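You operate a simulated robot arm through the tools that you are given. There is no shell and no other tool. Be economical: measure what you need, move in short steps, check, and stop when the job is done.

You run a simulated robot arm. Do the job below in one go: nothing can be reset, and whatever is moved stays where it is left.

## Task
Seat the carrots jar in the jar nest, take its ring off and wipe the lid.
Fine: ring in the ring dish, orange cloth back where it lay.
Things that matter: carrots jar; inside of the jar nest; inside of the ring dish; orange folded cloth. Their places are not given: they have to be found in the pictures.

Only the result counts: the job must be done as asked and must still hold three seconds after the hand-in. Knocking over, shifting, dropping, spilling or breaking anything else fails it. A push-on lid holds only when it is set on centred and level and pressed home; a screw cap is set on level and turned clockwise until tight. Flat cloth is picked up by pressing the open fingertips on it (5 to 10 N) and closing them slowly along it; thin cloth reads only 2 to 8 mm in the jaws.

## Robot
A 7-joint arm with a two-finger parallel gripper, fixed in place. Base frame: the origin is at the foot of the arm, x ahead of it, y to its left, z up. Readings come in mm, degrees, newtons and seconds.
With the tool pointing down near the work surface it reaches from about 220 to 740 mm from the base axis. Its first joint turns from -166.0 to 166.0 degrees. Payload 1.57 kg.
The TCP is the grasp point between the finger pads, 30 mm short of the fingertips. In the tool frame z runs along the fingers and y along their closing line. Largest opening 110 mm; finger width 24, thickness 12; the body of the gripper, 48 by 112 mm, starts 78 mm behind the TCP.
Orientation is told as [roll, pitch, yaw] about the base's x, y, z axes, in that order, counted from this pose: with the fingers straight down and closing along the base's y, the tool's x points along the base's -x, its y along +y and its z along -z.

## Interface
- The arm moves only by the tool servo_tool. Its argument "deltas" is a list of rows, each an object (a shift or turn left out is 0, a gripper value left out holds the last) with "delta_pos": the shift along the base's x, y, z in mm, a list of three; "rot": the turn, a rotation vector about the base's x, y, z in rad, a list of three. In form: [{"delta_pos": [x, y, z], "rot": [ax, ay, az]}, ...]. A call has 1 to 10 rows; each row is the pose to reach, as a shift and turn from the pose commanded when the call began. "grip" is the closure, from 0 (fully open) to 1 (shut), set as the call begins (left out, the last holds). Each row takes 0.2 s and may step no farther than 50 mm and 8.6 degrees from the row before; otherwise, or with a gripper value out of range, the whole call is refused. A pose out of reach is approached as far as the arm can. The call stops where the force on the tool passes 40 N (or 10 N more than at its start, if that is more) or the arm is blocked; 0.2 s more then pass. The fingers move at their own pace (about 45 mm/s each) and stop on an object; they squeeze with about 40 N. The grip force told is the motor's: it shows also when the fingers shut on nothing. Time passes only in rows, and 0.2 s behind the last, so rows that repeat a pose let the fingers close. It gives the time, the measured TCP pose, the force on the tool (base axes), the opening and the grip force at its end, in the units of the frame above (readings bear some noise).
- Cameras (640 x 400 px; columns grow to the right, rows downward): "scene" is fixed at [50.1, -500.5, 1686.4]; the picture's right is [0.70, -0.71, 0.00], its down [-0.59, -0.58, -0.57] and it looks along [0.41, 0.40, -0.82] (base axes); focal length 316 px, centre (320, 200). "wrist" rides on the gripper at [-36, 0, -80] in the tool frame; the picture's right is [0.00, -1.00, 0.00], its down [0.97, 0.00, -0.24] and it looks along [0.24, 0.00, 0.97] (tool axes); focal length 218 px, centre (320, 200).
- grab_frame(camera): a new picture of that camera. It takes no simulated time.
- raise_lower(by): slides the trunk up (or, below 0, down) by that many mm; the arm rides with it, the base frame stays. It gives what a move gives, with no picture.
- measure_at(camera, pixels): there is no depth. For up to 12 entries [column, row, z] of the newest picture of that camera ("zoom" is the newest enlarged one), the place [x, y] in the base frame at which the ray of that pixel passes the height z, good to about 2 mm. It takes no simulated time.
- inspect(camera, box): a new picture of the part [left, top, right, bottom] of that camera's present view, enlarged. It takes no simulated time.
- job_done(): hands the job in; it is judged then, once.

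Keep the steps short. Do not move on a guess: measure, check each grasp and each placing, and mend mistakes. In all there are 80 turns and 34 pictures (those below and enlarged ones count). Leave the gripper open and the arm clear of the work at the hand-in unless told otherwise, and finish with a single line.

The tools are called after ">>>" by a JSON object that holds its "op" and its "data". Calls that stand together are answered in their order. servo_tool: Moves the arm, as the interface text tells. Its arguments: {"type":"object","properties":{"deltas":{"type":"array"},"grip":{"type":"number"}},"required":["deltas"]} The other tools are called the same way: raise_lower (by) slides the trunk up or down; grab_frame (camera) takes a picture; measure_at (camera, pixels) gives the place at which the rays of pixels pass given heights; inspect (camera, box) takes an enlarged picture of a part of a camera's view; job_done () hands the job in.

At the start:

```text
time: 0.0
tcp_pos: [349.5, -165.6, 1294.1]
tcp_rot: [0.1, 0.0, 0.0]
contact_force: [-0.4, 0.0, 0.4]
finger_gap: 110.1
grasp_force: 0.1
trunk travel left (down, up): [-525.0, 65.0]
```

scene: 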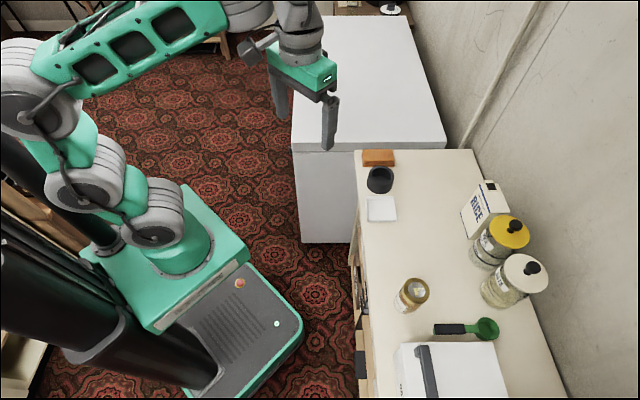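
wrist: 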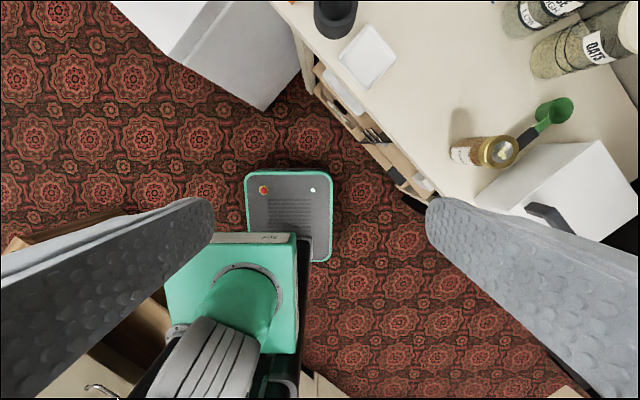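

I see an orange cloth near (378,157), a black cup at (380,180), a white dish at (381,209) and a jar at (412,294). I'll enlarge both areas first.

>>> {"op": "inspect", "data": {"camera": "scene", "box": [340, 135, 440, 235]}}

>>> {"op": "inspect", "data": {"camera": "scene", "box": [370, 250, 470, 330]}}

```text
4.00 times, centred on (390, 185) of scene
```

zoom: 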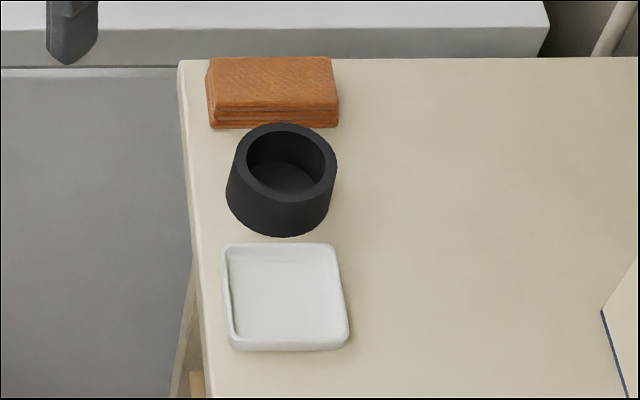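

```text
5.00 times, centred on (420, 290) of scene
```

zoom: 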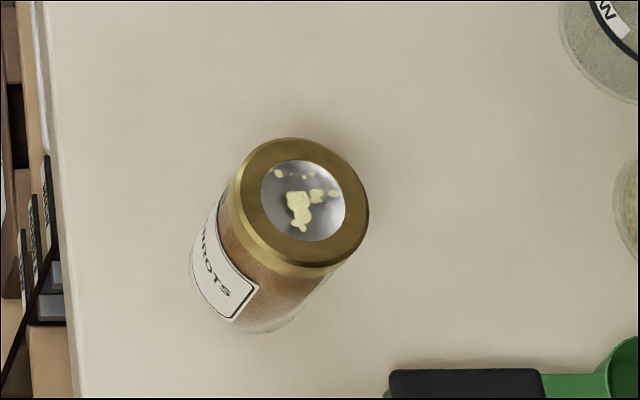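

Next I'll measure the jar. Its top rim centre is at about (302,202) in the zoom, and its base centre is near (250,290).

>>> {"op": "measure_at", "data": {"camera": "zoom", "pixels": [[302, 202, 960], [302, 202, 980], [302, 202, 1000], [303, 200, 970], [252, 290, 862], [236, 205, 980], [369, 208, 980], [295, 138, 980], [195, 285, 862], [250, 333, 862], [300, 318, 862], [390, 395, 862]]}}

>>> {"op": "measure_at", "data": {"camera": "scene", "pixels": [[362, 196, 862], [364, 222, 862], [395.5, 197, 862], [397, 221, 862], [380, 186, 862], [391, 174, 900], [365, 174, 900], [361, 166.5, 862], [394, 167, 862], [361, 164, 880], [394, 164, 880], [362, 149.5, 880]]}}

```text
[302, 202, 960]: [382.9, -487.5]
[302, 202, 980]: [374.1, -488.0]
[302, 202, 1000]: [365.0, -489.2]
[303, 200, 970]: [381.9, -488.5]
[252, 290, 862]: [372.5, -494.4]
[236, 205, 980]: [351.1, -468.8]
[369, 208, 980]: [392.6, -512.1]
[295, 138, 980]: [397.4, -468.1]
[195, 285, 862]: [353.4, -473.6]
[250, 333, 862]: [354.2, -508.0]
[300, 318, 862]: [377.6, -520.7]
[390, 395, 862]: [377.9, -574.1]
```

```text
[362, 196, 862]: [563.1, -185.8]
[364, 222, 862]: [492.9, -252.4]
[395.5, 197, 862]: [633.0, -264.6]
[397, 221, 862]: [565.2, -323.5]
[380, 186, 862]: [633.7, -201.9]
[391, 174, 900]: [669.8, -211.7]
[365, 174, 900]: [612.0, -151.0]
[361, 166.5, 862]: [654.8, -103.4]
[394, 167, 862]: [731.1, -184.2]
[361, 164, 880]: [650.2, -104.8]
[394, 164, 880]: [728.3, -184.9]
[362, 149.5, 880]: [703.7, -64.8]
```

The jar is near (373,-490). I'll lower the trunk in clear space beside the table, then look at the jar from above with the wrist camera.

>>> {"op": "raise_lower", "data": {"by": -150}}

>>> {"op": "servo_tool", "data": {"deltas": [{"delta_pos": [0, -40, 0]}, {"delta_pos": [0, -80, 0]}, {"delta_pos": [0, -120, 0]}, {"delta_pos": [0, -160, 0]}, {"delta_pos": [0, -200, 0]}, {"delta_pos": [0, -240, 0]}, {"delta_pos": [5, -280, 0]}, {"delta_pos": [10, -310, 0]}, {"delta_pos": [13, -325, 0]}, {"delta_pos": [13, -325, 0]}], "grip": 0}}

>>> {"op": "grab_frame", "data": {"camera": "wrist"}}

```text
time: 1.8
tcp_pos: [349.8, -165.7, 1144.7]
tcp_rot: [0.1, 0.0, 0.0]
contact_force: [0.0, -1.1, 0.5]
finger_gap: 109.9
grasp_force: 0.2
trunk travel left (down, up): [-375.0, 215.0]
```

```text
time: 4.0
tcp_pos: [352.0, -472.8, 1127.6]
tcp_rot: [0.0, 0.0, 0.0]
contact_force: [1.1, 0.0, 0.2]
finger_gap: 110.3
grasp_force: 0.0
out of reach, approached as far as the arm can: row 8, 9, 10
trunk travel left (down, up): [-375.0, 215.0]
```

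```text
29 pictures are left
```

wrist: 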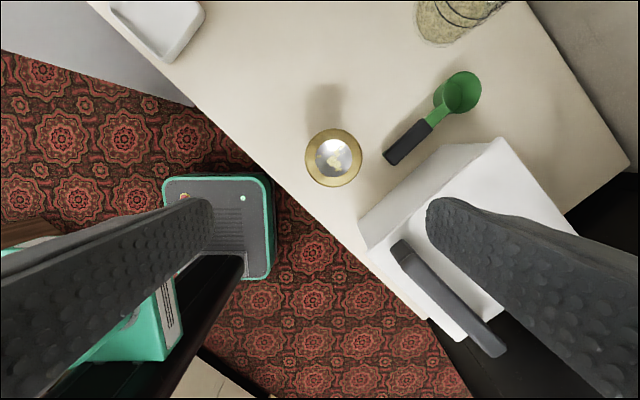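

>>> {"op": "measure_at", "data": {"camera": "wrist", "pixels": [[333, 158, 950], [333, 158, 970], [333, 158, 990], [305, 158, 970], [361, 158, 970], [333, 129, 970], [333, 187, 970], [384, 160, 870], [395, 151, 870], [360, 213, 970], [500, 138, 970], [396, 252, 970]]}}

>>> {"op": "inspect", "data": {"camera": "wrist", "box": [280, 100, 400, 200]}}

```text
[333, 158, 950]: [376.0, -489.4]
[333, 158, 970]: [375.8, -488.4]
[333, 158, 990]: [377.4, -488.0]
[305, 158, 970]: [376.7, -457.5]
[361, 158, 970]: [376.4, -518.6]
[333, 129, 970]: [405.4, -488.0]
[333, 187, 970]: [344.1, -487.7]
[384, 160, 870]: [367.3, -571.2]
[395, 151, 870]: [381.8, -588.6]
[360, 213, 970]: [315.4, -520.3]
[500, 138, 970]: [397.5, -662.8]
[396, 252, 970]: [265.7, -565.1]
```

```text
4.00 times, centred on (340, 150) of wrist
```

zoom: 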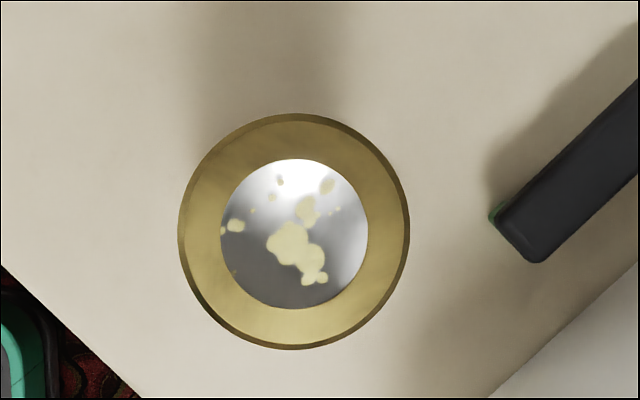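

The jar axis is at about (376,-488), the top is near z 975 and the ring is about 60 mm across. Reach is short up here because the shoulder sits low, so I'll raise the trunk and bring the arm down afterwards.

>>> {"op": "raise_lower", "data": {"by": 200}}

>>> {"op": "servo_tool", "data": {"deltas": [{"delta_pos": [0, 0, -45]}, {"delta_pos": [0, 0, -90]}, {"delta_pos": [0, 0, -135]}, {"delta_pos": [0, 0, -180]}, {"delta_pos": [0, 0, -220]}, {"delta_pos": [0, 0, -220]}]}}

```text
time: 6.1
tcp_pos: [351.9, -472.9, 1326.9]
tcp_rot: [0.0, 0.0, 0.0]
contact_force: [0.3, 0.2, -0.8]
finger_gap: 109.8
grasp_force: 0.1
trunk travel left (down, up): [-575.0, 15.0]
```

```text
time: 7.5
tcp_pos: [349.2, -474.4, 1108.7]
tcp_rot: [-0.1, -0.1, 0.0]
contact_force: [0.1, 0.5, 0.5]
finger_gap: 109.8
grasp_force: 0.0
trunk travel left (down, up): [-575.0, 15.0]
```

I'll survey the nest, dish and cloth from above before touching anything.

>>> {"op": "servo_tool", "data": {"deltas": [{"delta_pos": [30, 33, 0]}, {"delta_pos": [60, 66, 0]}, {"delta_pos": [90, 99, 0]}, {"delta_pos": [120, 132, 0]}, {"delta_pos": [150, 165, 0]}, {"delta_pos": [180, 198, 0]}, {"delta_pos": [210, 231, 0]}, {"delta_pos": [235, 258, 0]}, {"delta_pos": [256, 279, 0]}, {"delta_pos": [256, 279, 0]}]}}

>>> {"op": "grab_frame", "data": {"camera": "wrist"}}

```text
time: 9.7
tcp_pos: [606.6, -196.0, 1108.3]
tcp_rot: [-0.1, 0.0, 0.0]
contact_force: [-0.1, 0.7, 0.6]
finger_gap: 110.1
grasp_force: 0.2
trunk travel left (down, up): [-575.0, 15.0]
```

```text
27 pictures are left
```

wrist: 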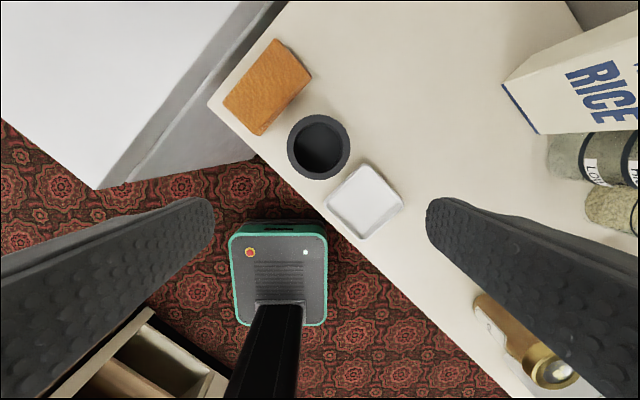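

>>> {"op": "inspect", "data": {"camera": "wrist", "box": [210, 25, 420, 245]}}

```text
1.82 times, centred on (315, 135) of wrist
```

zoom: 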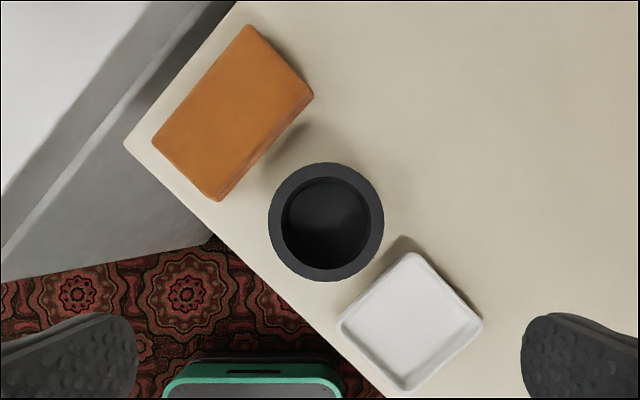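

>>> {"op": "measure_at", "data": {"camera": "zoom", "pixels": [[326, 221, 890], [326, 221, 900], [326, 221, 910], [268, 221, 900], [384, 221, 900], [281, 221, 900], [372, 221, 900], [409, 321, 868], [246, 25, 880], [314, 95, 880], [218, 200, 880], [152, 140, 880]]}}

>>> {"op": "measure_at", "data": {"camera": "scene", "pixels": [[382.75, 175.25, 880], [382.75, 175.25, 890], [382.75, 175.25, 900], [382.75, 175.25, 910], [382.75, 175.25, 920], [371.5, 149.3, 870], [371.5, 149.3, 880], [371.5, 149.3, 890], [422.75, 149.3, 880], [424.75, 158.3, 880], [424.5, 165, 862], [380.9, 207, 866]]}}

```text
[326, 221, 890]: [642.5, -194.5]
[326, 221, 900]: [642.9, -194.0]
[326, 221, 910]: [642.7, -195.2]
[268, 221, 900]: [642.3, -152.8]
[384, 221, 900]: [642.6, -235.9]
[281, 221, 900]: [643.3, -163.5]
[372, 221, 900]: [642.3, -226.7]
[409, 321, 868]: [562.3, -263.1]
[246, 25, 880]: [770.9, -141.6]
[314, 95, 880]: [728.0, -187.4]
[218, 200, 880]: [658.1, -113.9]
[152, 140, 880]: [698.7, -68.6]
```

```text
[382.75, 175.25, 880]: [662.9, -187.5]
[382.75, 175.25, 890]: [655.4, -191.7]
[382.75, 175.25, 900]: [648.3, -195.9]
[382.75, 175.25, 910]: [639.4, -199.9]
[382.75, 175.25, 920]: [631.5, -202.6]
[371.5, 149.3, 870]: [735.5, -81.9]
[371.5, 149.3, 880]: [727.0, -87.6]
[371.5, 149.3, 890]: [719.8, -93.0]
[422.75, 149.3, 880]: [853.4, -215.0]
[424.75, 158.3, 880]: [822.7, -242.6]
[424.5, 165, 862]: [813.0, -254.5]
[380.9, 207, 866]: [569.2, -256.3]
```

The nest centre is (642.5,-194.5), with its rim at about z 905 and an inner diameter near 62. The dish centre is (562,-263) and the cloth centre (714,-128). Back to the jar at hovering height, with the fingers partly closed.

>>> {"op": "servo_tool", "data": {"deltas": [{"delta_pos": [-26, -32, 0]}, {"delta_pos": [-52, -64, 0]}, {"delta_pos": [-78, -96, 0]}, {"delta_pos": [-104, -128, 0]}, {"delta_pos": [-130, -160, 0]}, {"delta_pos": [-156, -192, 0]}, {"delta_pos": [-182, -224, 0]}, {"delta_pos": [-208, -256, 0]}, {"delta_pos": [-230.6, -292, 0]}, {"delta_pos": [-230.6, -292, 0]}], "grip": 0.15}}

>>> {"op": "inspect", "data": {"camera": "wrist", "box": [240, 120, 400, 280]}}

```text
time: 11.9
tcp_pos: [376.5, -485.3, 1110.8]
tcp_rot: [-0.1, 0.0, 0.0]
contact_force: [0.2, -0.5, -0.4]
finger_gap: 93.6
grasp_force: 0.2
trunk travel left (down, up): [-575.0, 15.0]
```

```text
2.50 times, centred on (320, 200) of wrist
```

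zoom: 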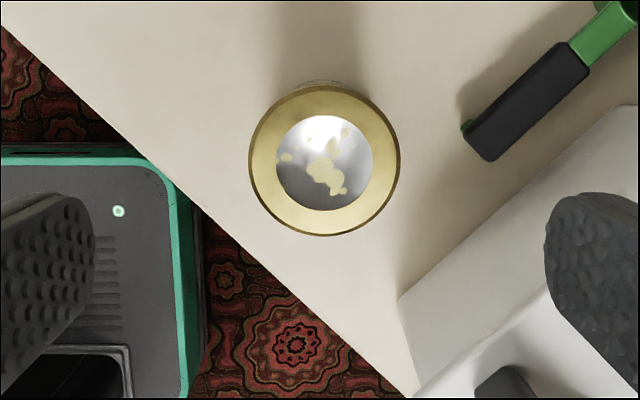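

>>> {"op": "measure_at", "data": {"camera": "zoom", "pixels": [[325, 160, 975], [249, 160, 975], [400, 160, 975], [325, 84, 975], [325, 236, 975], [400, 298, 862], [520, 202, 862], [635, 108, 862], [462, 125, 875], [495, 162, 880]]}}

```text
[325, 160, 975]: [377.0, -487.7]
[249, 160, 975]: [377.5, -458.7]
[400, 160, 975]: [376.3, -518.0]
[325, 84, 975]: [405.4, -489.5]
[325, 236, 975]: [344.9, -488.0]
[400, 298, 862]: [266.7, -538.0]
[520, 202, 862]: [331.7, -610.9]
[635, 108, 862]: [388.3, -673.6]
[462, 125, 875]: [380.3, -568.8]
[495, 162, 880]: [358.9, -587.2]
```

The jar centre is (376.5,-488) and the box face is well clear of the fingers. I'll descend to TCP z 945, then close.

>>> {"op": "servo_tool", "data": {"deltas": [{"delta_pos": [0, -2.7, -40]}, {"delta_pos": [0, -2.7, -80]}, {"delta_pos": [0, -2.7, -120]}, {"delta_pos": [0, -2.7, -150]}, {"delta_pos": [0, -2.7, -166]}, {"delta_pos": [0, -2.7, -166]}]}}

>>> {"op": "servo_tool", "data": {"deltas": [{"delta_pos": [0, 0, 0]}, {"delta_pos": [0, 0, 0]}, {"delta_pos": [0, 0, 0]}, {"delta_pos": [0, 0, 0]}], "grip": 1}}

>>> {"op": "inspect", "data": {"camera": "wrist", "box": [220, 150, 420, 350]}}

```text
time: 13.3
tcp_pos: [376.4, -488.9, 942.9]
tcp_rot: [-0.2, -0.2, -0.1]
contact_force: [0.6, -1.0, 0.9]
finger_gap: 93.4
grasp_force: 0.0
trunk travel left (down, up): [-575.0, 15.0]
```

```text
time: 14.3
tcp_pos: [376.5, -490.0, 941.3]
tcp_rot: [0.0, 0.0, 0.0]
contact_force: [0.3, 1.0, 0.9]
finger_gap: 61.3
grasp_force: 32.8
trunk travel left (down, up): [-575.0, 15.0]
```

```text
2.00 times, centred on (320, 250) of wrist
```

zoom: 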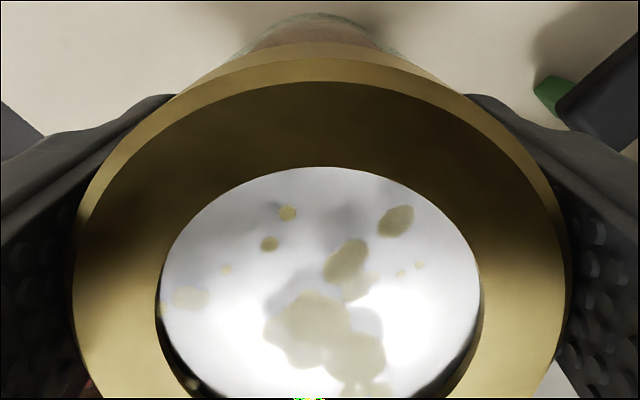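

The gap reads 61.3 mm at 33 N, so the jar is held. I'll lift 30 mm and check.

>>> {"op": "servo_tool", "data": {"deltas": [{"delta_pos": [0, 0, 10]}, {"delta_pos": [0, 0, 25]}, {"delta_pos": [0, 0, 45]}, {"delta_pos": [0, 0, 80]}, {"delta_pos": [0, 0, 100]}, {"delta_pos": [0, 0, 100]}]}}

>>> {"op": "inspect", "data": {"camera": "scene", "box": [340, 170, 500, 330]}}

```text
time: 15.7
tcp_pos: [378.8, -490.9, 1041.0]
tcp_rot: [-0.1, 0.0, -0.1]
contact_force: [-0.3, -0.1, -3.9]
finger_gap: 61.2
grasp_force: 40.1
trunk travel left (down, up): [-575.0, 15.0]
```

```text
2.50 times, centred on (420, 250) of scene
```

zoom: 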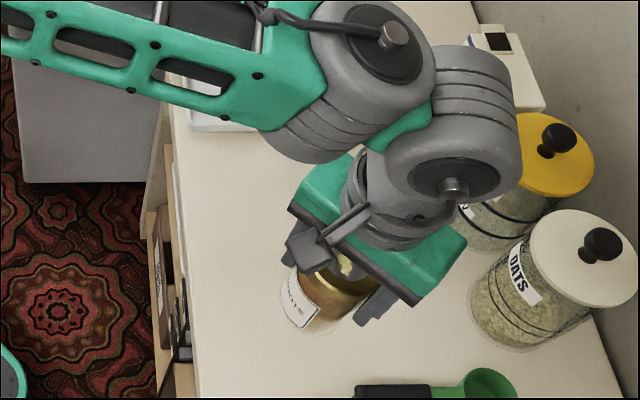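

The jar is lifted; the force shows about 4 N of weight. Its bottom is about z 960, clear of the nest rim at 905, so I'll carry it over the nest.

>>> {"op": "servo_tool", "data": {"deltas": [{"delta_pos": [28, 32, 0]}, {"delta_pos": [57, 64, 0]}, {"delta_pos": [86, 96, 0]}, {"delta_pos": [115, 128, 0]}, {"delta_pos": [144, 160, 0]}, {"delta_pos": [173, 192, 0]}, {"delta_pos": [202, 224, 0]}, {"delta_pos": [231, 256, 0]}, {"delta_pos": [255, 284, 0]}, {"delta_pos": [264, 296, 0]}]}}

>>> {"op": "servo_tool", "data": {"deltas": [{"delta_pos": [0, 0, 0]}]}}

>>> {"op": "grab_frame", "data": {"camera": "wrist"}}

>>> {"op": "inspect", "data": {"camera": "scene", "box": [320, 100, 460, 220]}}

```text
time: 17.9
tcp_pos: [641.6, -190.5, 1041.0]
tcp_rot: [0.0, 0.0, 0.0]
contact_force: [0.1, -0.2, -4.2]
finger_gap: 61.1
grasp_force: 39.3
trunk travel left (down, up): [-575.0, 15.0]
```

```text
time: 18.3
tcp_pos: [640.4, -189.8, 1041.5]
tcp_rot: [0.0, 0.0, 0.1]
contact_force: [1.1, -0.2, -3.7]
finger_gap: 60.8
grasp_force: 40.2
trunk travel left (down, up): [-575.0, 15.0]
```

```text
22 pictures are left
```

wrist: 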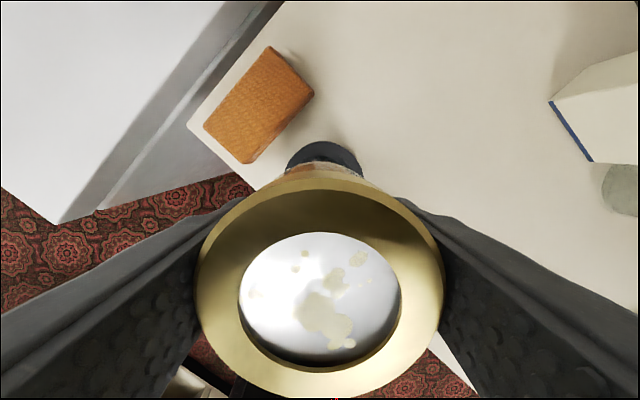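

```text
3.33 times, centred on (390, 160) of scene
```

zoom: 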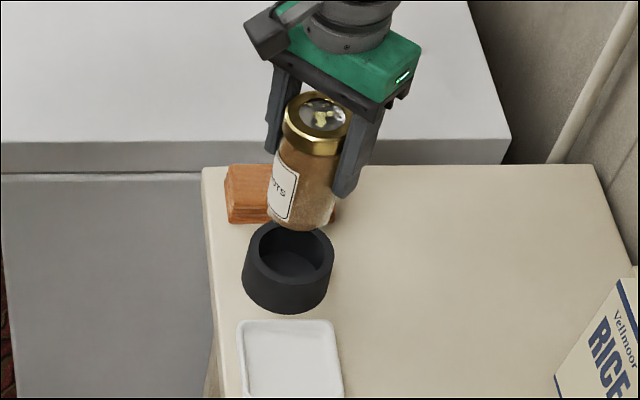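

I'll check how the jar sits relative to the TCP and recheck the nest position in this picture.

>>> {"op": "measure_at", "data": {"camera": "wrist", "pixels": [[320, 232, 1074], [320, 370, 1074], [239, 300, 1074], [401, 300, 1074], [320, 190, 1074], [320, 398, 1074], [324, 141, 905], [287, 162, 905], [361, 162, 905]]}}

>>> {"op": "measure_at", "data": {"camera": "zoom", "pixels": [[290, 255, 905], [290, 222, 905], [333, 260, 905], [245, 260, 905], [327, 118, 1074], [318, 113, 1074]]}}

```text
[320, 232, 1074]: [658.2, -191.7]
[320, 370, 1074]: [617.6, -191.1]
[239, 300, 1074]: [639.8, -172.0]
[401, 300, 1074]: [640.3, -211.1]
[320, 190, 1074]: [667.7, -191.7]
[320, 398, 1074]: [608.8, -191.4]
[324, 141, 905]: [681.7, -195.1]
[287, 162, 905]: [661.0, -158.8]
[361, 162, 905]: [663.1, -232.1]
```

```text
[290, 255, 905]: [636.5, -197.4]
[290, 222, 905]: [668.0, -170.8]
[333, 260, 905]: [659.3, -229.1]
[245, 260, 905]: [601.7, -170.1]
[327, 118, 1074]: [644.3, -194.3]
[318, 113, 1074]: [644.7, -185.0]
```

The jar is about 3 mm short in x and 3.5 mm off in y against the nest. I'll correct that and lower it to just above the rim.

>>> {"op": "servo_tool", "data": {"deltas": [{"delta_pos": [3, -3.5, -10]}, {"delta_pos": [3, -3.5, -25]}, {"delta_pos": [3, -3.5, -40]}, {"delta_pos": [3, -3.5, -50]}, {"delta_pos": [3, -3.5, -50]}]}}

>>> {"op": "inspect", "data": {"camera": "scene", "box": [350, 130, 430, 210]}}

```text
time: 19.5
tcp_pos: [645.9, -197.2, 991.7]
tcp_rot: [-0.1, 0.1, 0.0]
contact_force: [0.0, 0.6, -3.1]
finger_gap: 61.0
grasp_force: 40.4
trunk travel left (down, up): [-575.0, 15.0]
```

```text
5.00 times, centred on (390, 170) of scene
```

zoom: 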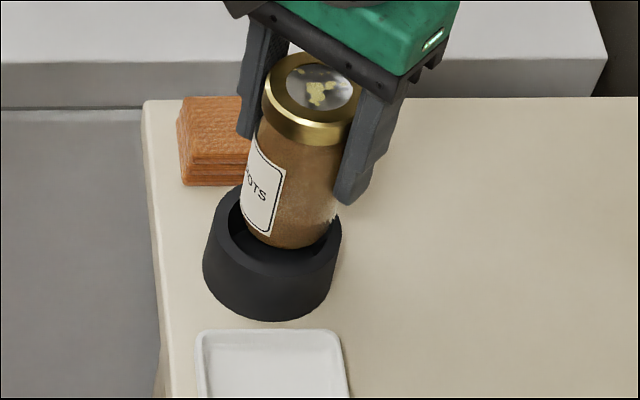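

The TCP reads (645.9,-197.2), further than I expected. I'll let it settle and recheck before inserting.

>>> {"op": "servo_tool", "data": {"deltas": [{"delta_pos": [0, 0, 0]}, {"delta_pos": [0, 0, 0]}]}}

>>> {"op": "grab_frame", "data": {"camera": "wrist"}}

>>> {"op": "measure_at", "data": {"camera": "zoom", "pixels": [[243, 215, 911], [337, 222, 911], [288, 249, 911], [203, 262, 890], [228, 235, 905], [341, 218, 905], [287, 79, 1025], [355, 95, 1025], [320, 52, 1025], [307, 137, 1010]]}}

```text
time: 20.1
tcp_pos: [645.2, -195.3, 991.9]
tcp_rot: [0.0, 0.0, 0.0]
contact_force: [0.5, -0.2, -3.8]
finger_gap: 60.9
grasp_force: 40.2
trunk travel left (down, up): [-575.0, 15.0]
```

```text
19 pictures are left
```

wrist: 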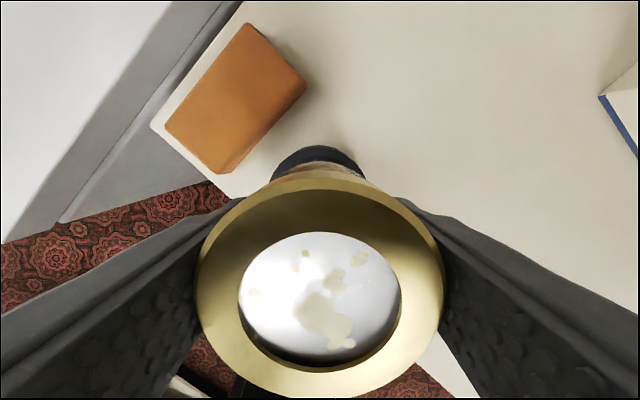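

```text
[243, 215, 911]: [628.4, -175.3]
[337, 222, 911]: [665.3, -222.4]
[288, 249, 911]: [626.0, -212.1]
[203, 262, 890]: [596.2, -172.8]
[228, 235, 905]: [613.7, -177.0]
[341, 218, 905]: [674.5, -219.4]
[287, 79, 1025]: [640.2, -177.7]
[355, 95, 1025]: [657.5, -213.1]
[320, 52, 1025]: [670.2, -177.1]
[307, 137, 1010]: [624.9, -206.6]
```

>>> {"op": "measure_at", "data": {"camera": "wrist", "pixels": [[318, 145, 905], [271, 181, 905], [366, 178, 905], [320, 162, 911], [284, 178, 930], [320, 232, 1024], [320, 370, 1024], [239, 300, 1024], [401, 300, 1024], [320, 190, 1025], [320, 398, 1025]]}}

>>> {"op": "inspect", "data": {"camera": "wrist", "box": [250, 120, 390, 200]}}

```text
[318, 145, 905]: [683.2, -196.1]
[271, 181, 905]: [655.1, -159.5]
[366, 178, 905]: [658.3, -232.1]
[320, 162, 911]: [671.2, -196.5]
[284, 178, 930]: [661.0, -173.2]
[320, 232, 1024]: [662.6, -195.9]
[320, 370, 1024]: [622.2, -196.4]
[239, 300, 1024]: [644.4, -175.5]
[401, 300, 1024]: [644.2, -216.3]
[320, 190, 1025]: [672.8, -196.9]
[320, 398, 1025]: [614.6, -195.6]
```

```text
4.57 times, centred on (320, 160) of wrist
```

zoom: 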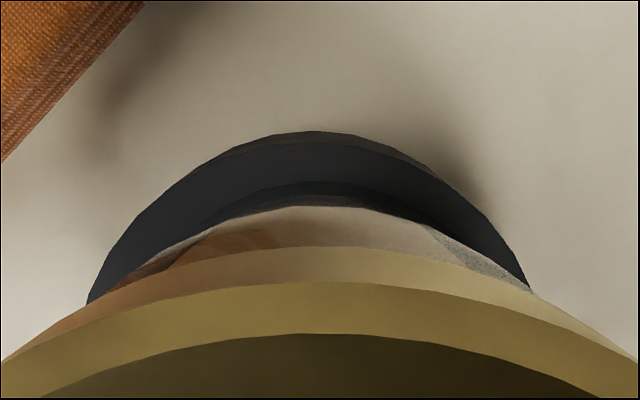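

The jar is about 1.5 mm too far in +x and 1.3 mm too far in −y. I'll correct that and lower slowly, watching the force.

>>> {"op": "servo_tool", "data": {"deltas": [{"delta_pos": [-1.5, 1.3, 0]}, {"delta_pos": [-1.5, 1.3, -4]}, {"delta_pos": [-1.5, 1.3, -8]}, {"delta_pos": [-1.5, 1.3, -12]}, {"delta_pos": [-1.5, 1.3, -16]}, {"delta_pos": [-1.5, 1.3, -20]}, {"delta_pos": [-1.5, 1.3, -20]}]}}

```text
time: 21.3
tcp_pos: [644.4, -195.8, 986.4]
tcp_rot: [-0.3, -0.9, 0.0]
contact_force: [-9.4, 2.4, 16.0]
finger_gap: 60.9
grasp_force: 40.0
trunk travel left (down, up): [-575.0, 15.0]
stopped in row 6: the force on the tool passed its limit (the readings are from after the stop); the commanded pose is now the measured one
```

It touched the rim at jar-bottom z 905, and the force pushes the tool toward −x. I'll back up a little, shift 3 mm in −x and retry.

>>> {"op": "servo_tool", "data": {"deltas": [{"delta_pos": [0, 0, 4]}, {"delta_pos": [-1.5, 0.5, 7]}, {"delta_pos": [-3, 0.5, 7]}, {"delta_pos": [-3, 0.5, 7]}]}}

>>> {"op": "inspect", "data": {"camera": "scene", "box": [355, 155, 405, 205]}}

```text
time: 22.3
tcp_pos: [642.4, -195.0, 989.4]
tcp_rot: [-0.2, -0.7, 0.1]
contact_force: [-0.1, 0.6, -3.9]
finger_gap: 60.7
grasp_force: 39.4
trunk travel left (down, up): [-575.0, 15.0]
```

```text
8.00 times, centred on (380, 180) of scene
```

zoom: 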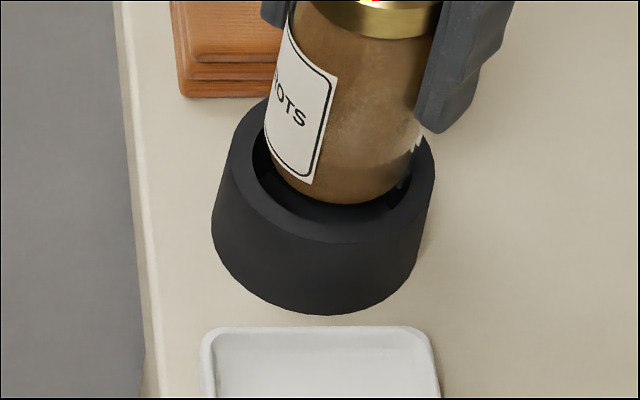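

In this view the jar sits about 3 mm right and some mm beyond the nest's axis. I'll shift about 4 mm in −x, remove the small tilt and lower again gently.

>>> {"op": "servo_tool", "data": {"deltas": [{"delta_pos": [-2, 0.2, 0], "rot": [0.003, 0.012, 0]}, {"delta_pos": [-3.5, 0.3, 0], "rot": [0.003, 0.012, 0]}, {"delta_pos": [-3.5, 0.3, -3], "rot": [0.003, 0.012, 0]}, {"delta_pos": [-3.5, 0.3, -6], "rot": [0.003, 0.012, 0]}, {"delta_pos": [-3.5, 0.3, -9], "rot": [0.003, 0.012, 0]}, {"delta_pos": [-3.5, 0.3, -12], "rot": [0.003, 0.012, 0]}, {"delta_pos": [-3.5, 0.3, -14], "rot": [0.003, 0.012, 0]}]}}

```text
time: 24.0
tcp_pos: [643.6, -195.4, 984.2]
tcp_rot: [-0.4, -1.1, 0.1]
contact_force: [-2.3, 1.1, 11.0]
finger_gap: 60.6
grasp_force: 40.1
trunk travel left (down, up): [-575.0, 15.0]
stopped in row 7: the force on the tool passed its limit (the readings are from after the stop); the commanded pose is now the measured one
```

It made contact again at about 984. I'll lift off, square up the tilt and look from the wrist to see which side is touching.

>>> {"op": "servo_tool", "data": {"deltas": [{"delta_pos": [0, 0, 4]}, {"delta_pos": [0, 0, 7], "rot": [0.007, 0.019, 0]}, {"delta_pos": [0, 0, 7], "rot": [0.007, 0.019, 0]}, {"delta_pos": [0, 0, 7], "rot": [0.007, 0.019, 0]}, {"delta_pos": [0, 0, 7], "rot": [0.007, 0.019, 0]}]}}

>>> {"op": "inspect", "data": {"camera": "wrist", "box": [250, 120, 390, 200]}}

```text
time: 25.2
tcp_pos: [642.2, -194.4, 989.8]
tcp_rot: [0.1, 0.3, 0.1]
contact_force: [-0.5, 0.0, -3.8]
finger_gap: 60.5
grasp_force: 40.4
trunk travel left (down, up): [-575.0, 15.0]
```

```text
4.57 times, centred on (320, 160) of wrist
```

zoom: 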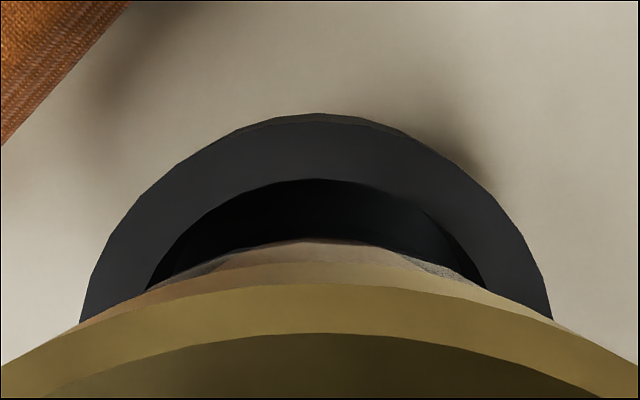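

The gap at the far side has grown, so the jar base has swung toward −x in the jaws. I'll measure the base edge, rim edge and ring.

>>> {"op": "measure_at", "data": {"camera": "zoom", "pixels": [[318, 240, 909], [325, 179, 905], [318, 122, 905], [148, 290, 905], [486, 288, 905], [80, 322, 905], [552, 320, 905]]}}

>>> {"op": "grab_frame", "data": {"camera": "wrist"}}

>>> {"op": "inspect", "data": {"camera": "scene", "box": [345, 125, 425, 205]}}

```text
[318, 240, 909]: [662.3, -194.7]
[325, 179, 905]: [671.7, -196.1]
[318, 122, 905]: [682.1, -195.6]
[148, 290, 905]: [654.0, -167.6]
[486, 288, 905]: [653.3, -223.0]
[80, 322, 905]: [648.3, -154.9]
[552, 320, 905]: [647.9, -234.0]
```

```text
15 pictures are left
```

wrist: 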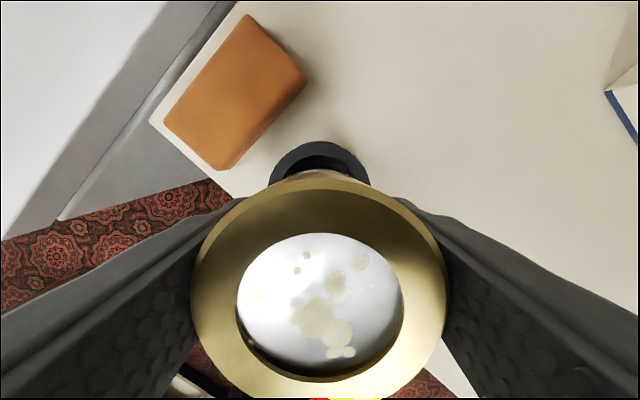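

```text
5.00 times, centred on (385, 165) of scene
```

zoom: 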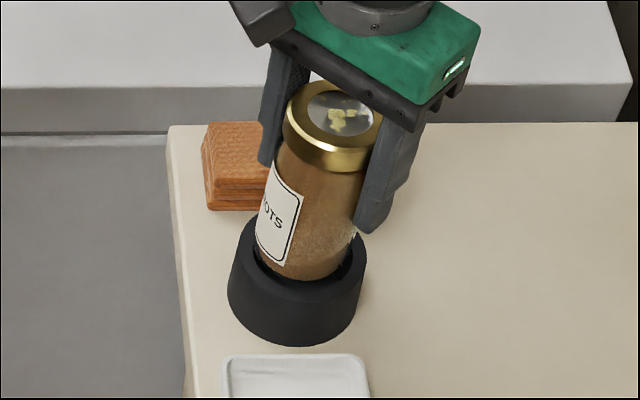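

The nest centre reads (640.4,-195), while the jar base is near x 633 and the ring near x 640, so the jar leans about 3.7° in the jaws. I'll rotate the tool about y to level it over the nest and check.

>>> {"op": "servo_tool", "data": {"deltas": [{"delta_pos": [1, -0.5, 4], "rot": [0, -0.02, 0]}, {"delta_pos": [2, -0.5, 4], "rot": [0, -0.045, 0]}, {"delta_pos": [2, -0.5, 4], "rot": [0, -0.065, 0]}, {"delta_pos": [2, -0.5, 4], "rot": [0, -0.065, 0]}, {"delta_pos": [2, -0.5, 4], "rot": [0, -0.065, 0]}]}}

>>> {"op": "inspect", "data": {"camera": "wrist", "box": [250, 120, 390, 200]}}

>>> {"op": "measure_at", "data": {"camera": "zoom", "pixels": [[318, 240, 912], [318, 200, 912], [318, 160, 912], [325, 179, 905], [318, 122, 905]]}}

```text
time: 26.4
tcp_pos: [645.1, -194.9, 993.1]
tcp_rot: [0.1, -3.5, 0.1]
contact_force: [-0.4, 0.2, -2.4]
finger_gap: 60.3
grasp_force: 39.9
trunk travel left (down, up): [-575.0, 15.0]
```

```text
4.57 times, centred on (320, 160) of wrist
```

zoom: 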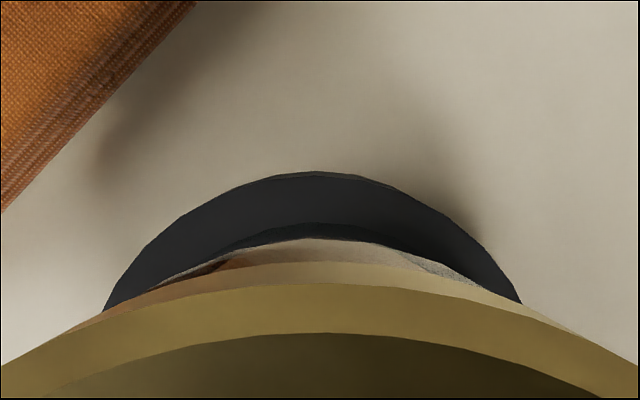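

```text
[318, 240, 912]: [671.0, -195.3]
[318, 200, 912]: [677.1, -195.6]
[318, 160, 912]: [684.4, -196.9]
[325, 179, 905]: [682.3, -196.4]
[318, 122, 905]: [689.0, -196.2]
```

The base centre is now about 642 and the nest 640.7, so the jar is level and nearly centred. I'll shift −1.3 in x and +0.7 in y, then lower in small steps to just past the rim height.

>>> {"op": "servo_tool", "data": {"deltas": [{"delta_pos": [-1.3, 0.7, 0]}, {"delta_pos": [-1.3, 0.7, -2]}, {"delta_pos": [-1.3, 0.7, -4]}, {"delta_pos": [-1.3, 0.7, -6]}, {"delta_pos": [-1.3, 0.7, -8]}, {"delta_pos": [-1.3, 0.7, -9]}, {"delta_pos": [-1.3, 0.7, -9]}]}}

```text
time: 28.0
tcp_pos: [643.4, -195.1, 985.5]
tcp_rot: [0.0, -3.6, 0.2]
contact_force: [-1.7, 1.3, 6.8]
finger_gap: 60.6
grasp_force: 40.3
trunk travel left (down, up): [-575.0, 15.0]
```

It's in light contact, about 10 N, with a hint to go −x/+y. I'll search that way a little with light pressure.

>>> {"op": "servo_tool", "data": {"deltas": [{"delta_pos": [-0.7, 0.7, 0]}, {"delta_pos": [-1.4, 1.4, 0]}, {"delta_pos": [-1.4, 1.4, -1]}, {"delta_pos": [-1.4, 1.4, -1]}]}}

```text
time: 29.0
tcp_pos: [642.2, -193.9, 984.8]
tcp_rot: [0.0, -3.6, 0.2]
contact_force: [2.9, -2.4, 11.2]
finger_gap: 60.3
grasp_force: 39.7
trunk travel left (down, up): [-575.0, 15.0]
```

>>> {"op": "inspect", "data": {"camera": "scene", "box": [355, 155, 405, 205]}}

>>> {"op": "inspect", "data": {"camera": "wrist", "box": [250, 120, 390, 200]}}

```text
8.00 times, centred on (380, 180) of scene
```

zoom: 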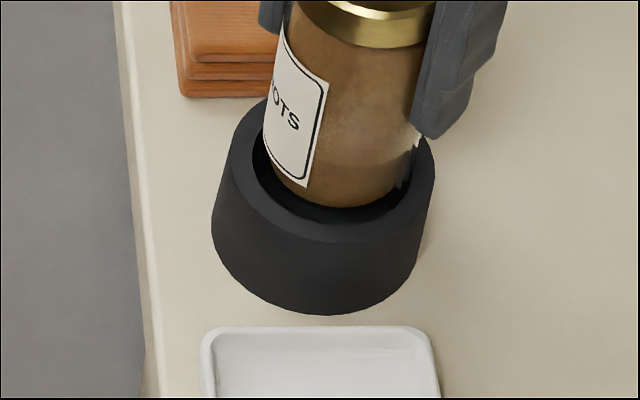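

```text
4.57 times, centred on (320, 160) of wrist
```

zoom: 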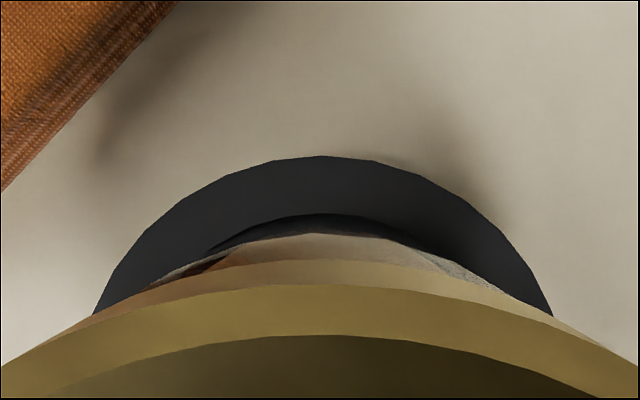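

The jar edge and rim look within about 1–2 mm of centred, so the clearance is tight. I'll do a small circular search under light pressure and see whether it drops in.

>>> {"op": "servo_tool", "data": {"deltas": [{"delta_pos": [0.7, 0, 0]}, {"delta_pos": [1.2, -0.7, 0]}, {"delta_pos": [1.2, -1.4, -0.5]}, {"delta_pos": [0.5, -2, -0.5]}, {"delta_pos": [-0.4, -2, -0.5]}, {"delta_pos": [-1, -1.4, -0.5]}, {"delta_pos": [-1.2, -0.7, -0.5]}, {"delta_pos": [-1.2, 0, -0.5]}]}}

```text
time: 30.8
tcp_pos: [641.0, -194.2, 984.9]
tcp_rot: [0.0, -3.7, 0.0]
contact_force: [2.4, 0.7, 17.6]
finger_gap: 60.0
grasp_force: 40.2
trunk travel left (down, up): [-575.0, 15.0]
```

It didn't drop. I'll lift off 3 mm and take one close scene view to measure jar against opening properly.

>>> {"op": "servo_tool", "data": {"deltas": [{"delta_pos": [0, 0, 2]}, {"delta_pos": [0, 0, 4]}, {"delta_pos": [0, 0, 4]}]}}

>>> {"op": "inspect", "data": {"camera": "scene", "box": [364, 162, 396, 194]}}

```text
time: 31.6
tcp_pos: [641.1, -193.9, 984.0]
tcp_rot: [0.1, -3.4, 0.0]
contact_force: [3.5, 1.7, 2.5]
finger_gap: 59.9
grasp_force: 40.1
trunk travel left (down, up): [-575.0, 15.0]
```

```text
12.50 times, centred on (380, 178) of scene
```

zoom: 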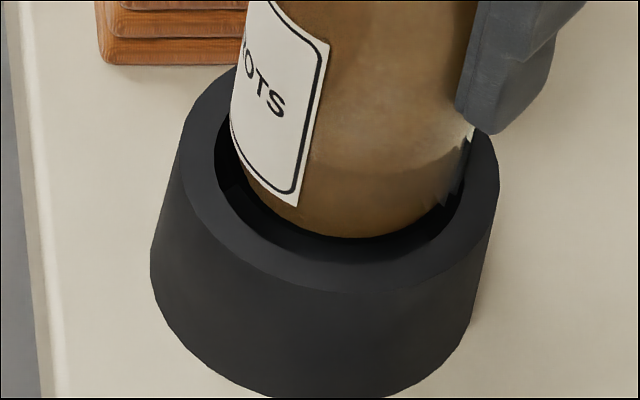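

In this view the jar crowds the back-right of the opening: about 0 mm gap on the right, 4 mm on the left and a wide gap in front. It needs roughly −3.5 mm in x and −0.7 mm in y. I'll lift a bit, shift and lower lightly.

>>> {"op": "servo_tool", "data": {"deltas": [{"delta_pos": [0, 0, 3]}, {"delta_pos": [-1.5, -0.3, 5]}, {"delta_pos": [-3.3, -0.7, 5]}, {"delta_pos": [-3.3, -0.7, 5]}, {"delta_pos": [-3.3, -0.7, 2]}, {"delta_pos": [-3.3, -0.7, -1]}, {"delta_pos": [-3.3, -0.7, -4]}, {"delta_pos": [-3.3, -0.7, -6]}, {"delta_pos": [-3.3, -0.7, -6]}]}}

```text
time: 33.6
tcp_pos: [638.0, -195.0, 985.7]
tcp_rot: [-0.1, -4.1, 0.1]
contact_force: [2.4, -3.7, 27.3]
finger_gap: 59.7
grasp_force: 39.5
trunk travel left (down, up): [-575.0, 15.0]
```

Still resting on the rim at 27 N. I'll lift clear and take one wrist close-up to measure tilt and offset again.

>>> {"op": "servo_tool", "data": {"deltas": [{"delta_pos": [0, 0, 4]}, {"delta_pos": [0, 0, 8]}, {"delta_pos": [0, 0, 11]}, {"delta_pos": [0, 0, 11]}, {"delta_pos": [0, 0, 11]}]}}

>>> {"op": "inspect", "data": {"camera": "wrist", "box": [250, 120, 390, 200]}}

>>> {"op": "measure_at", "data": {"camera": "zoom", "pixels": [[320, 130, 905], [320, 150, 905], [320, 170, 905], [320, 190, 905], [320, 210, 905], [320, 230, 905], [320, 250, 905], [100, 300, 905], [540, 300, 905], [150, 280, 905], [490, 280, 905]]}}

```text
time: 34.8
tcp_pos: [637.0, -192.3, 989.6]
tcp_rot: [0.0, -3.2, 0.2]
contact_force: [0.3, -0.5, -4.7]
finger_gap: 59.6
grasp_force: 40.0
trunk travel left (down, up): [-575.0, 15.0]
```

```text
4.57 times, centred on (320, 160) of wrist
```

zoom: 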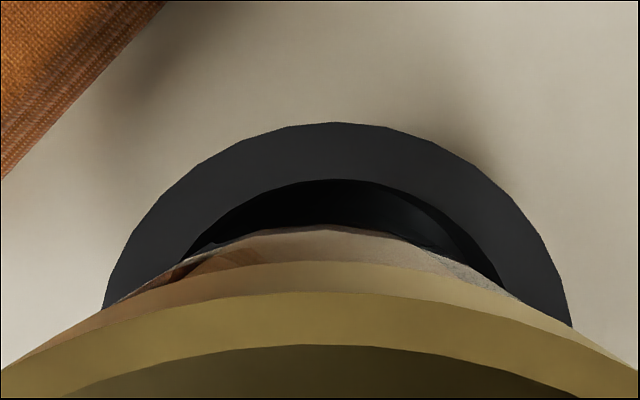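

```text
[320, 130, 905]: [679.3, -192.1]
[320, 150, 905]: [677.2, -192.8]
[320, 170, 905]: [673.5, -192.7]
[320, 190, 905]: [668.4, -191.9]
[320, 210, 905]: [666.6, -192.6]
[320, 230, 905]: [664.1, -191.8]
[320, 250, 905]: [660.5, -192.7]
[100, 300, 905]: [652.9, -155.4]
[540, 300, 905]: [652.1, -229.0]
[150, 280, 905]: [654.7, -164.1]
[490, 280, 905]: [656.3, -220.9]
```

In this frame the jar is about (−3.5, +3) from the nest, so the target TCP is (640.7,-195.3). I'll move there and confirm the settled reading before lowering.

>>> {"op": "servo_tool", "data": {"deltas": [{"delta_pos": [1.8, -1.5, 0]}, {"delta_pos": [3.7, -3, 0]}, {"delta_pos": [3.7, -3, 0]}, {"delta_pos": [3.7, -3, 0]}, {"delta_pos": [3.7, -3, 0]}]}}

>>> {"op": "servo_tool", "data": {"deltas": [{"delta_pos": [0, 0, 0]}]}}

>>> {"op": "servo_tool", "data": {"deltas": [{"delta_pos": [0, 0, 0]}]}}

```text
time: 36.0
tcp_pos: [643.0, -197.2, 989.7]
tcp_rot: [0.0, -3.5, 0.2]
contact_force: [-0.3, -1.5, -0.3]
finger_gap: 59.6
grasp_force: 39.7
trunk travel left (down, up): [-575.0, 15.0]
```

```text
time: 36.4
tcp_pos: [642.9, -196.7, 989.4]
tcp_rot: [0.0, -3.5, 0.1]
contact_force: [-0.3, 1.1, -0.2]
finger_gap: 59.6
grasp_force: 40.0
trunk travel left (down, up): [-575.0, 15.0]
```

```text
time: 36.8
tcp_pos: [641.5, -196.8, 988.7]
tcp_rot: [0.0, -3.7, 0.0]
contact_force: [0.2, -0.7, 0.0]
finger_gap: 59.5
grasp_force: 39.8
trunk travel left (down, up): [-575.0, 15.0]
```

The settled average is (642.4,-196.9), about 1.6 over on each axis. I'll correct that and lower gently.

>>> {"op": "servo_tool", "data": {"deltas": [{"delta_pos": [-1.0, 0.9, 1]}, {"delta_pos": [-1.7, 1.6, 1]}, {"delta_pos": [-1.7, 1.6, 0]}, {"delta_pos": [-1.7, 1.6, -2]}, {"delta_pos": [-1.7, 1.6, -4]}, {"delta_pos": [-1.7, 1.6, -6]}, {"delta_pos": [-1.7, 1.6, -6]}]}}

```text
time: 38.4
tcp_pos: [640.3, -196.3, 985.8]
tcp_rot: [0.1, -3.5, -0.1]
contact_force: [-1.4, 0.3, -1.8]
finger_gap: 59.4
grasp_force: 39.9
trunk travel left (down, up): [-575.0, 15.0]
```

The force is low at 985.8, so I'll keep lowering.

>>> {"op": "servo_tool", "data": {"deltas": [{"delta_pos": [0, 0, -2]}, {"delta_pos": [0, 0, -4]}, {"delta_pos": [0, 0, -6]}, {"delta_pos": [0, 0, -6]}]}}

```text
time: 39.4
tcp_pos: [640.5, -196.4, 983.4]
tcp_rot: [-0.1, -3.9, 0.1]
contact_force: [1.3, -0.9, 22.8]
finger_gap: 59.4
grasp_force: 39.8
trunk travel left (down, up): [-575.0, 15.0]
```

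It's slightly deeper at 983.4. Measured y is about 1 mm beyond target, so I'll ease y by +1.2 and wiggle under this load.

>>> {"op": "servo_tool", "data": {"deltas": [{"delta_pos": [0, 0.8, 1]}, {"delta_pos": [0, 1.6, 1]}, {"delta_pos": [0.8, 1.6, 0]}, {"delta_pos": [0.8, 1.0, 0]}, {"delta_pos": [-0.8, 1.0, 0]}, {"delta_pos": [-0.8, 1.6, 0]}, {"delta_pos": [0, 1.3, 0]}]}}

```text
time: 41.0
tcp_pos: [637.9, -194.2, 982.8]
tcp_rot: [0.0, -3.7, -0.1]
contact_force: [-1.2, -9.2, 27.9]
finger_gap: 59.8
grasp_force: 39.8
trunk travel left (down, up): [-575.0, 15.0]
```

>>> {"op": "inspect", "data": {"camera": "scene", "box": [352, 140, 408, 196]}}

```text
7.14 times, centred on (380, 168) of scene
```

zoom: 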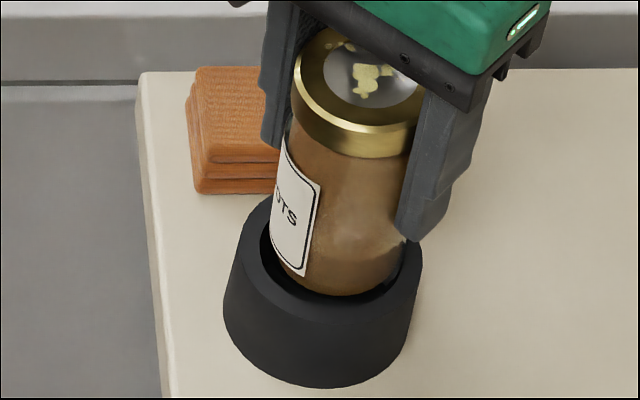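

The jar axis leans about 3.5° with its base toward +x, matching my tool tilt, so the jar is lined up with the fingers. The earlier "levelling" was wrong. I'll lift, square the tool and recheck.

>>> {"op": "servo_tool", "data": {"deltas": [{"delta_pos": [0, 0, 5]}, {"delta_pos": [1, -0.5, 10], "rot": [0, 0.022, 0]}, {"delta_pos": [2, -1, 12], "rot": [0, 0.044, 0]}, {"delta_pos": [3, -1, 12], "rot": [0, 0.063, 0]}, {"delta_pos": [3, -1, 12], "rot": [0, 0.063, 0]}, {"delta_pos": [3, -1, 12], "rot": [0, 0.063, 0]}]}}

>>> {"op": "inspect", "data": {"camera": "scene", "box": [352, 140, 408, 196]}}

>>> {"op": "inspect", "data": {"camera": "wrist", "box": [250, 120, 390, 200]}}

>>> {"op": "measure_at", "data": {"camera": "zoom", "pixels": [[320, 90, 905], [320, 120, 905], [320, 150, 905], [320, 180, 905], [320, 210, 905], [320, 210, 912], [320, 240, 905], [320, 240, 912]]}}

```text
time: 42.4
tcp_pos: [643.1, -196.6, 991.2]
tcp_rot: [0.1, 0.2, 0.1]
contact_force: [-1.0, -1.3, -4.6]
finger_gap: 59.6
grasp_force: 40.2
trunk travel left (down, up): [-575.0, 15.0]
```

```text
7.14 times, centred on (380, 168) of scene
```

zoom: 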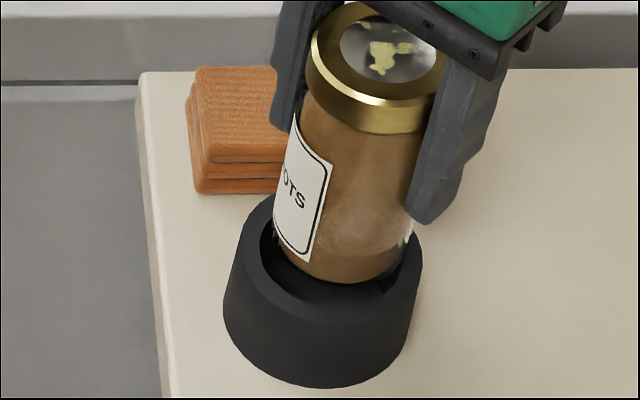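

```text
4.57 times, centred on (320, 160) of wrist
```

zoom: 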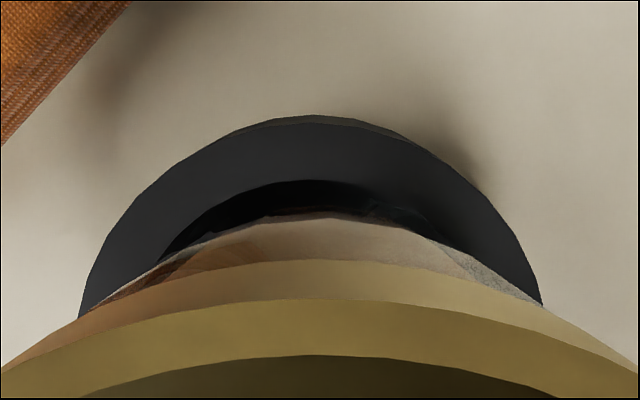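

```text
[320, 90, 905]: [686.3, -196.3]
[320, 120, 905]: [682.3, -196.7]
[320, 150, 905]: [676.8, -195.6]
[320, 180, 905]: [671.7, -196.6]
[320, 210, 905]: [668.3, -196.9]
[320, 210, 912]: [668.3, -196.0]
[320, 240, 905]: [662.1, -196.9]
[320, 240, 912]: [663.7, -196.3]
```

With the tool square, the jar is level to about 1.7°, with its base at (638,-196.5) against the nest at (640.6,-195.1). I'll take out the last bit of tilt (−0.027 rad), shift (+0.5,+1.4) and check the settled pose.

>>> {"op": "servo_tool", "data": {"deltas": [{"delta_pos": [0.5, 1.4, 0], "rot": [0, -0.027, 0]}, {"delta_pos": [0.5, 1.4, 0], "rot": [0, -0.027, 0]}, {"delta_pos": [0.5, 1.4, 0], "rot": [0, -0.027, 0]}, {"delta_pos": [0.5, 1.4, 0], "rot": [0, -0.027, 0]}]}}

>>> {"op": "servo_tool", "data": {"deltas": [{"delta_pos": [0, 0, 0]}]}}

>>> {"op": "servo_tool", "data": {"deltas": [{"delta_pos": [0, 0, 0]}]}}

```text
time: 43.4
tcp_pos: [643.3, -194.4, 992.6]
tcp_rot: [0.1, -1.3, 0.1]
contact_force: [0.6, -0.3, -3.8]
finger_gap: 59.5
grasp_force: 39.9
trunk travel left (down, up): [-575.0, 15.0]
```

```text
time: 43.8
tcp_pos: [643.6, -193.2, 993.2]
tcp_rot: [0.0, -1.4, 0.1]
contact_force: [-0.4, 0.3, -3.7]
finger_gap: 59.7
grasp_force: 40.0
trunk travel left (down, up): [-575.0, 15.0]
```

```text
time: 44.2
tcp_pos: [643.6, -194.0, 991.0]
tcp_rot: [0.0, -1.4, 0.1]
contact_force: [0.4, 0.6, -4.3]
finger_gap: 59.5
grasp_force: 40.4
trunk travel left (down, up): [-575.0, 15.0]
```

>>> {"op": "servo_tool", "data": {"deltas": [{"delta_pos": [0, 0, -2]}, {"delta_pos": [0, 0, -4]}, {"delta_pos": [0, 0, -6]}, {"delta_pos": [0, 0, -8]}, {"delta_pos": [0, 0, -10]}, {"delta_pos": [0, 0, -10]}]}}

```text
time: 45.6
tcp_pos: [644.1, -193.9, 983.6]
tcp_rot: [0.0, -1.7, 0.1]
contact_force: [-0.8, 2.0, 6.2]
finger_gap: 59.3
grasp_force: 40.4
trunk travel left (down, up): [-575.0, 15.0]
```

It touched lightly at 983.6 with a +y hint. I'll probe small lateral steps at this light load, reading z after each.

>>> {"op": "servo_tool", "data": {"deltas": [{"delta_pos": [0, 1.3, 0]}, {"delta_pos": [0, 1.3, -0.5]}]}}

>>> {"op": "servo_tool", "data": {"deltas": [{"delta_pos": [-1.3, 0, 0]}, {"delta_pos": [-1.3, 0, -0.5]}]}}

>>> {"op": "servo_tool", "data": {"deltas": [{"delta_pos": [-1.3, 0, 0]}, {"delta_pos": [-1.3, 0, -0.5]}]}}

>>> {"op": "servo_tool", "data": {"deltas": [{"delta_pos": [0, -1.5, 0]}, {"delta_pos": [0, -1.5, -0.5]}]}}

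```text
time: 46.2
tcp_pos: [642.8, -193.9, 982.6]
tcp_rot: [-0.1, -1.5, 0.0]
contact_force: [-4.3, 0.9, 10.6]
finger_gap: 59.4
grasp_force: 39.7
trunk travel left (down, up): [-575.0, 15.0]
```

```text
time: 46.8
tcp_pos: [643.1, -194.8, 982.4]
tcp_rot: [0.0, -1.7, 0.0]
contact_force: [2.9, -1.4, 13.8]
finger_gap: 59.7
grasp_force: 40.5
trunk travel left (down, up): [-575.0, 15.0]
```

```text
time: 47.4
tcp_pos: [640.1, -194.6, 981.8]
tcp_rot: [0.0, -1.5, 0.1]
contact_force: [4.8, -3.9, 15.6]
finger_gap: 59.4
grasp_force: 40.2
trunk travel left (down, up): [-575.0, 15.0]
```

```text
time: 48.0
tcp_pos: [640.0, -193.2, 981.0]
tcp_rot: [0.0, -1.4, 0.1]
contact_force: [5.0, 0.3, 15.5]
finger_gap: 59.4
grasp_force: 40.1
trunk travel left (down, up): [-575.0, 15.0]
```

z keeps falling to 981.0 while the force stays near 15 N, so it may be entering the chamfer. I'll press down further in small steps.

>>> {"op": "servo_tool", "data": {"deltas": [{"delta_pos": [0.5, 0, -1]}, {"delta_pos": [1, 0, -2]}, {"delta_pos": [1, 0, -3]}, {"delta_pos": [1, 0, -3]}]}}

>>> {"op": "servo_tool", "data": {"deltas": [{"delta_pos": [0, -0.8, -0.5]}, {"delta_pos": [0, -0.8, -1]}]}}

```text
time: 49.0
tcp_pos: [638.7, -194.0, 978.5]
tcp_rot: [0.0, -1.5, -0.1]
contact_force: [-6.2, 2.2, 23.6]
finger_gap: 59.6
grasp_force: 39.9
trunk travel left (down, up): [-575.0, 15.0]
```

```text
time: 49.6
tcp_pos: [639.5, -194.9, 977.3]
tcp_rot: [0.0, -1.5, 0.2]
contact_force: [-9.3, 2.6, 22.0]
finger_gap: 59.6
grasp_force: 40.3
trunk travel left (down, up): [-575.0, 15.0]
```

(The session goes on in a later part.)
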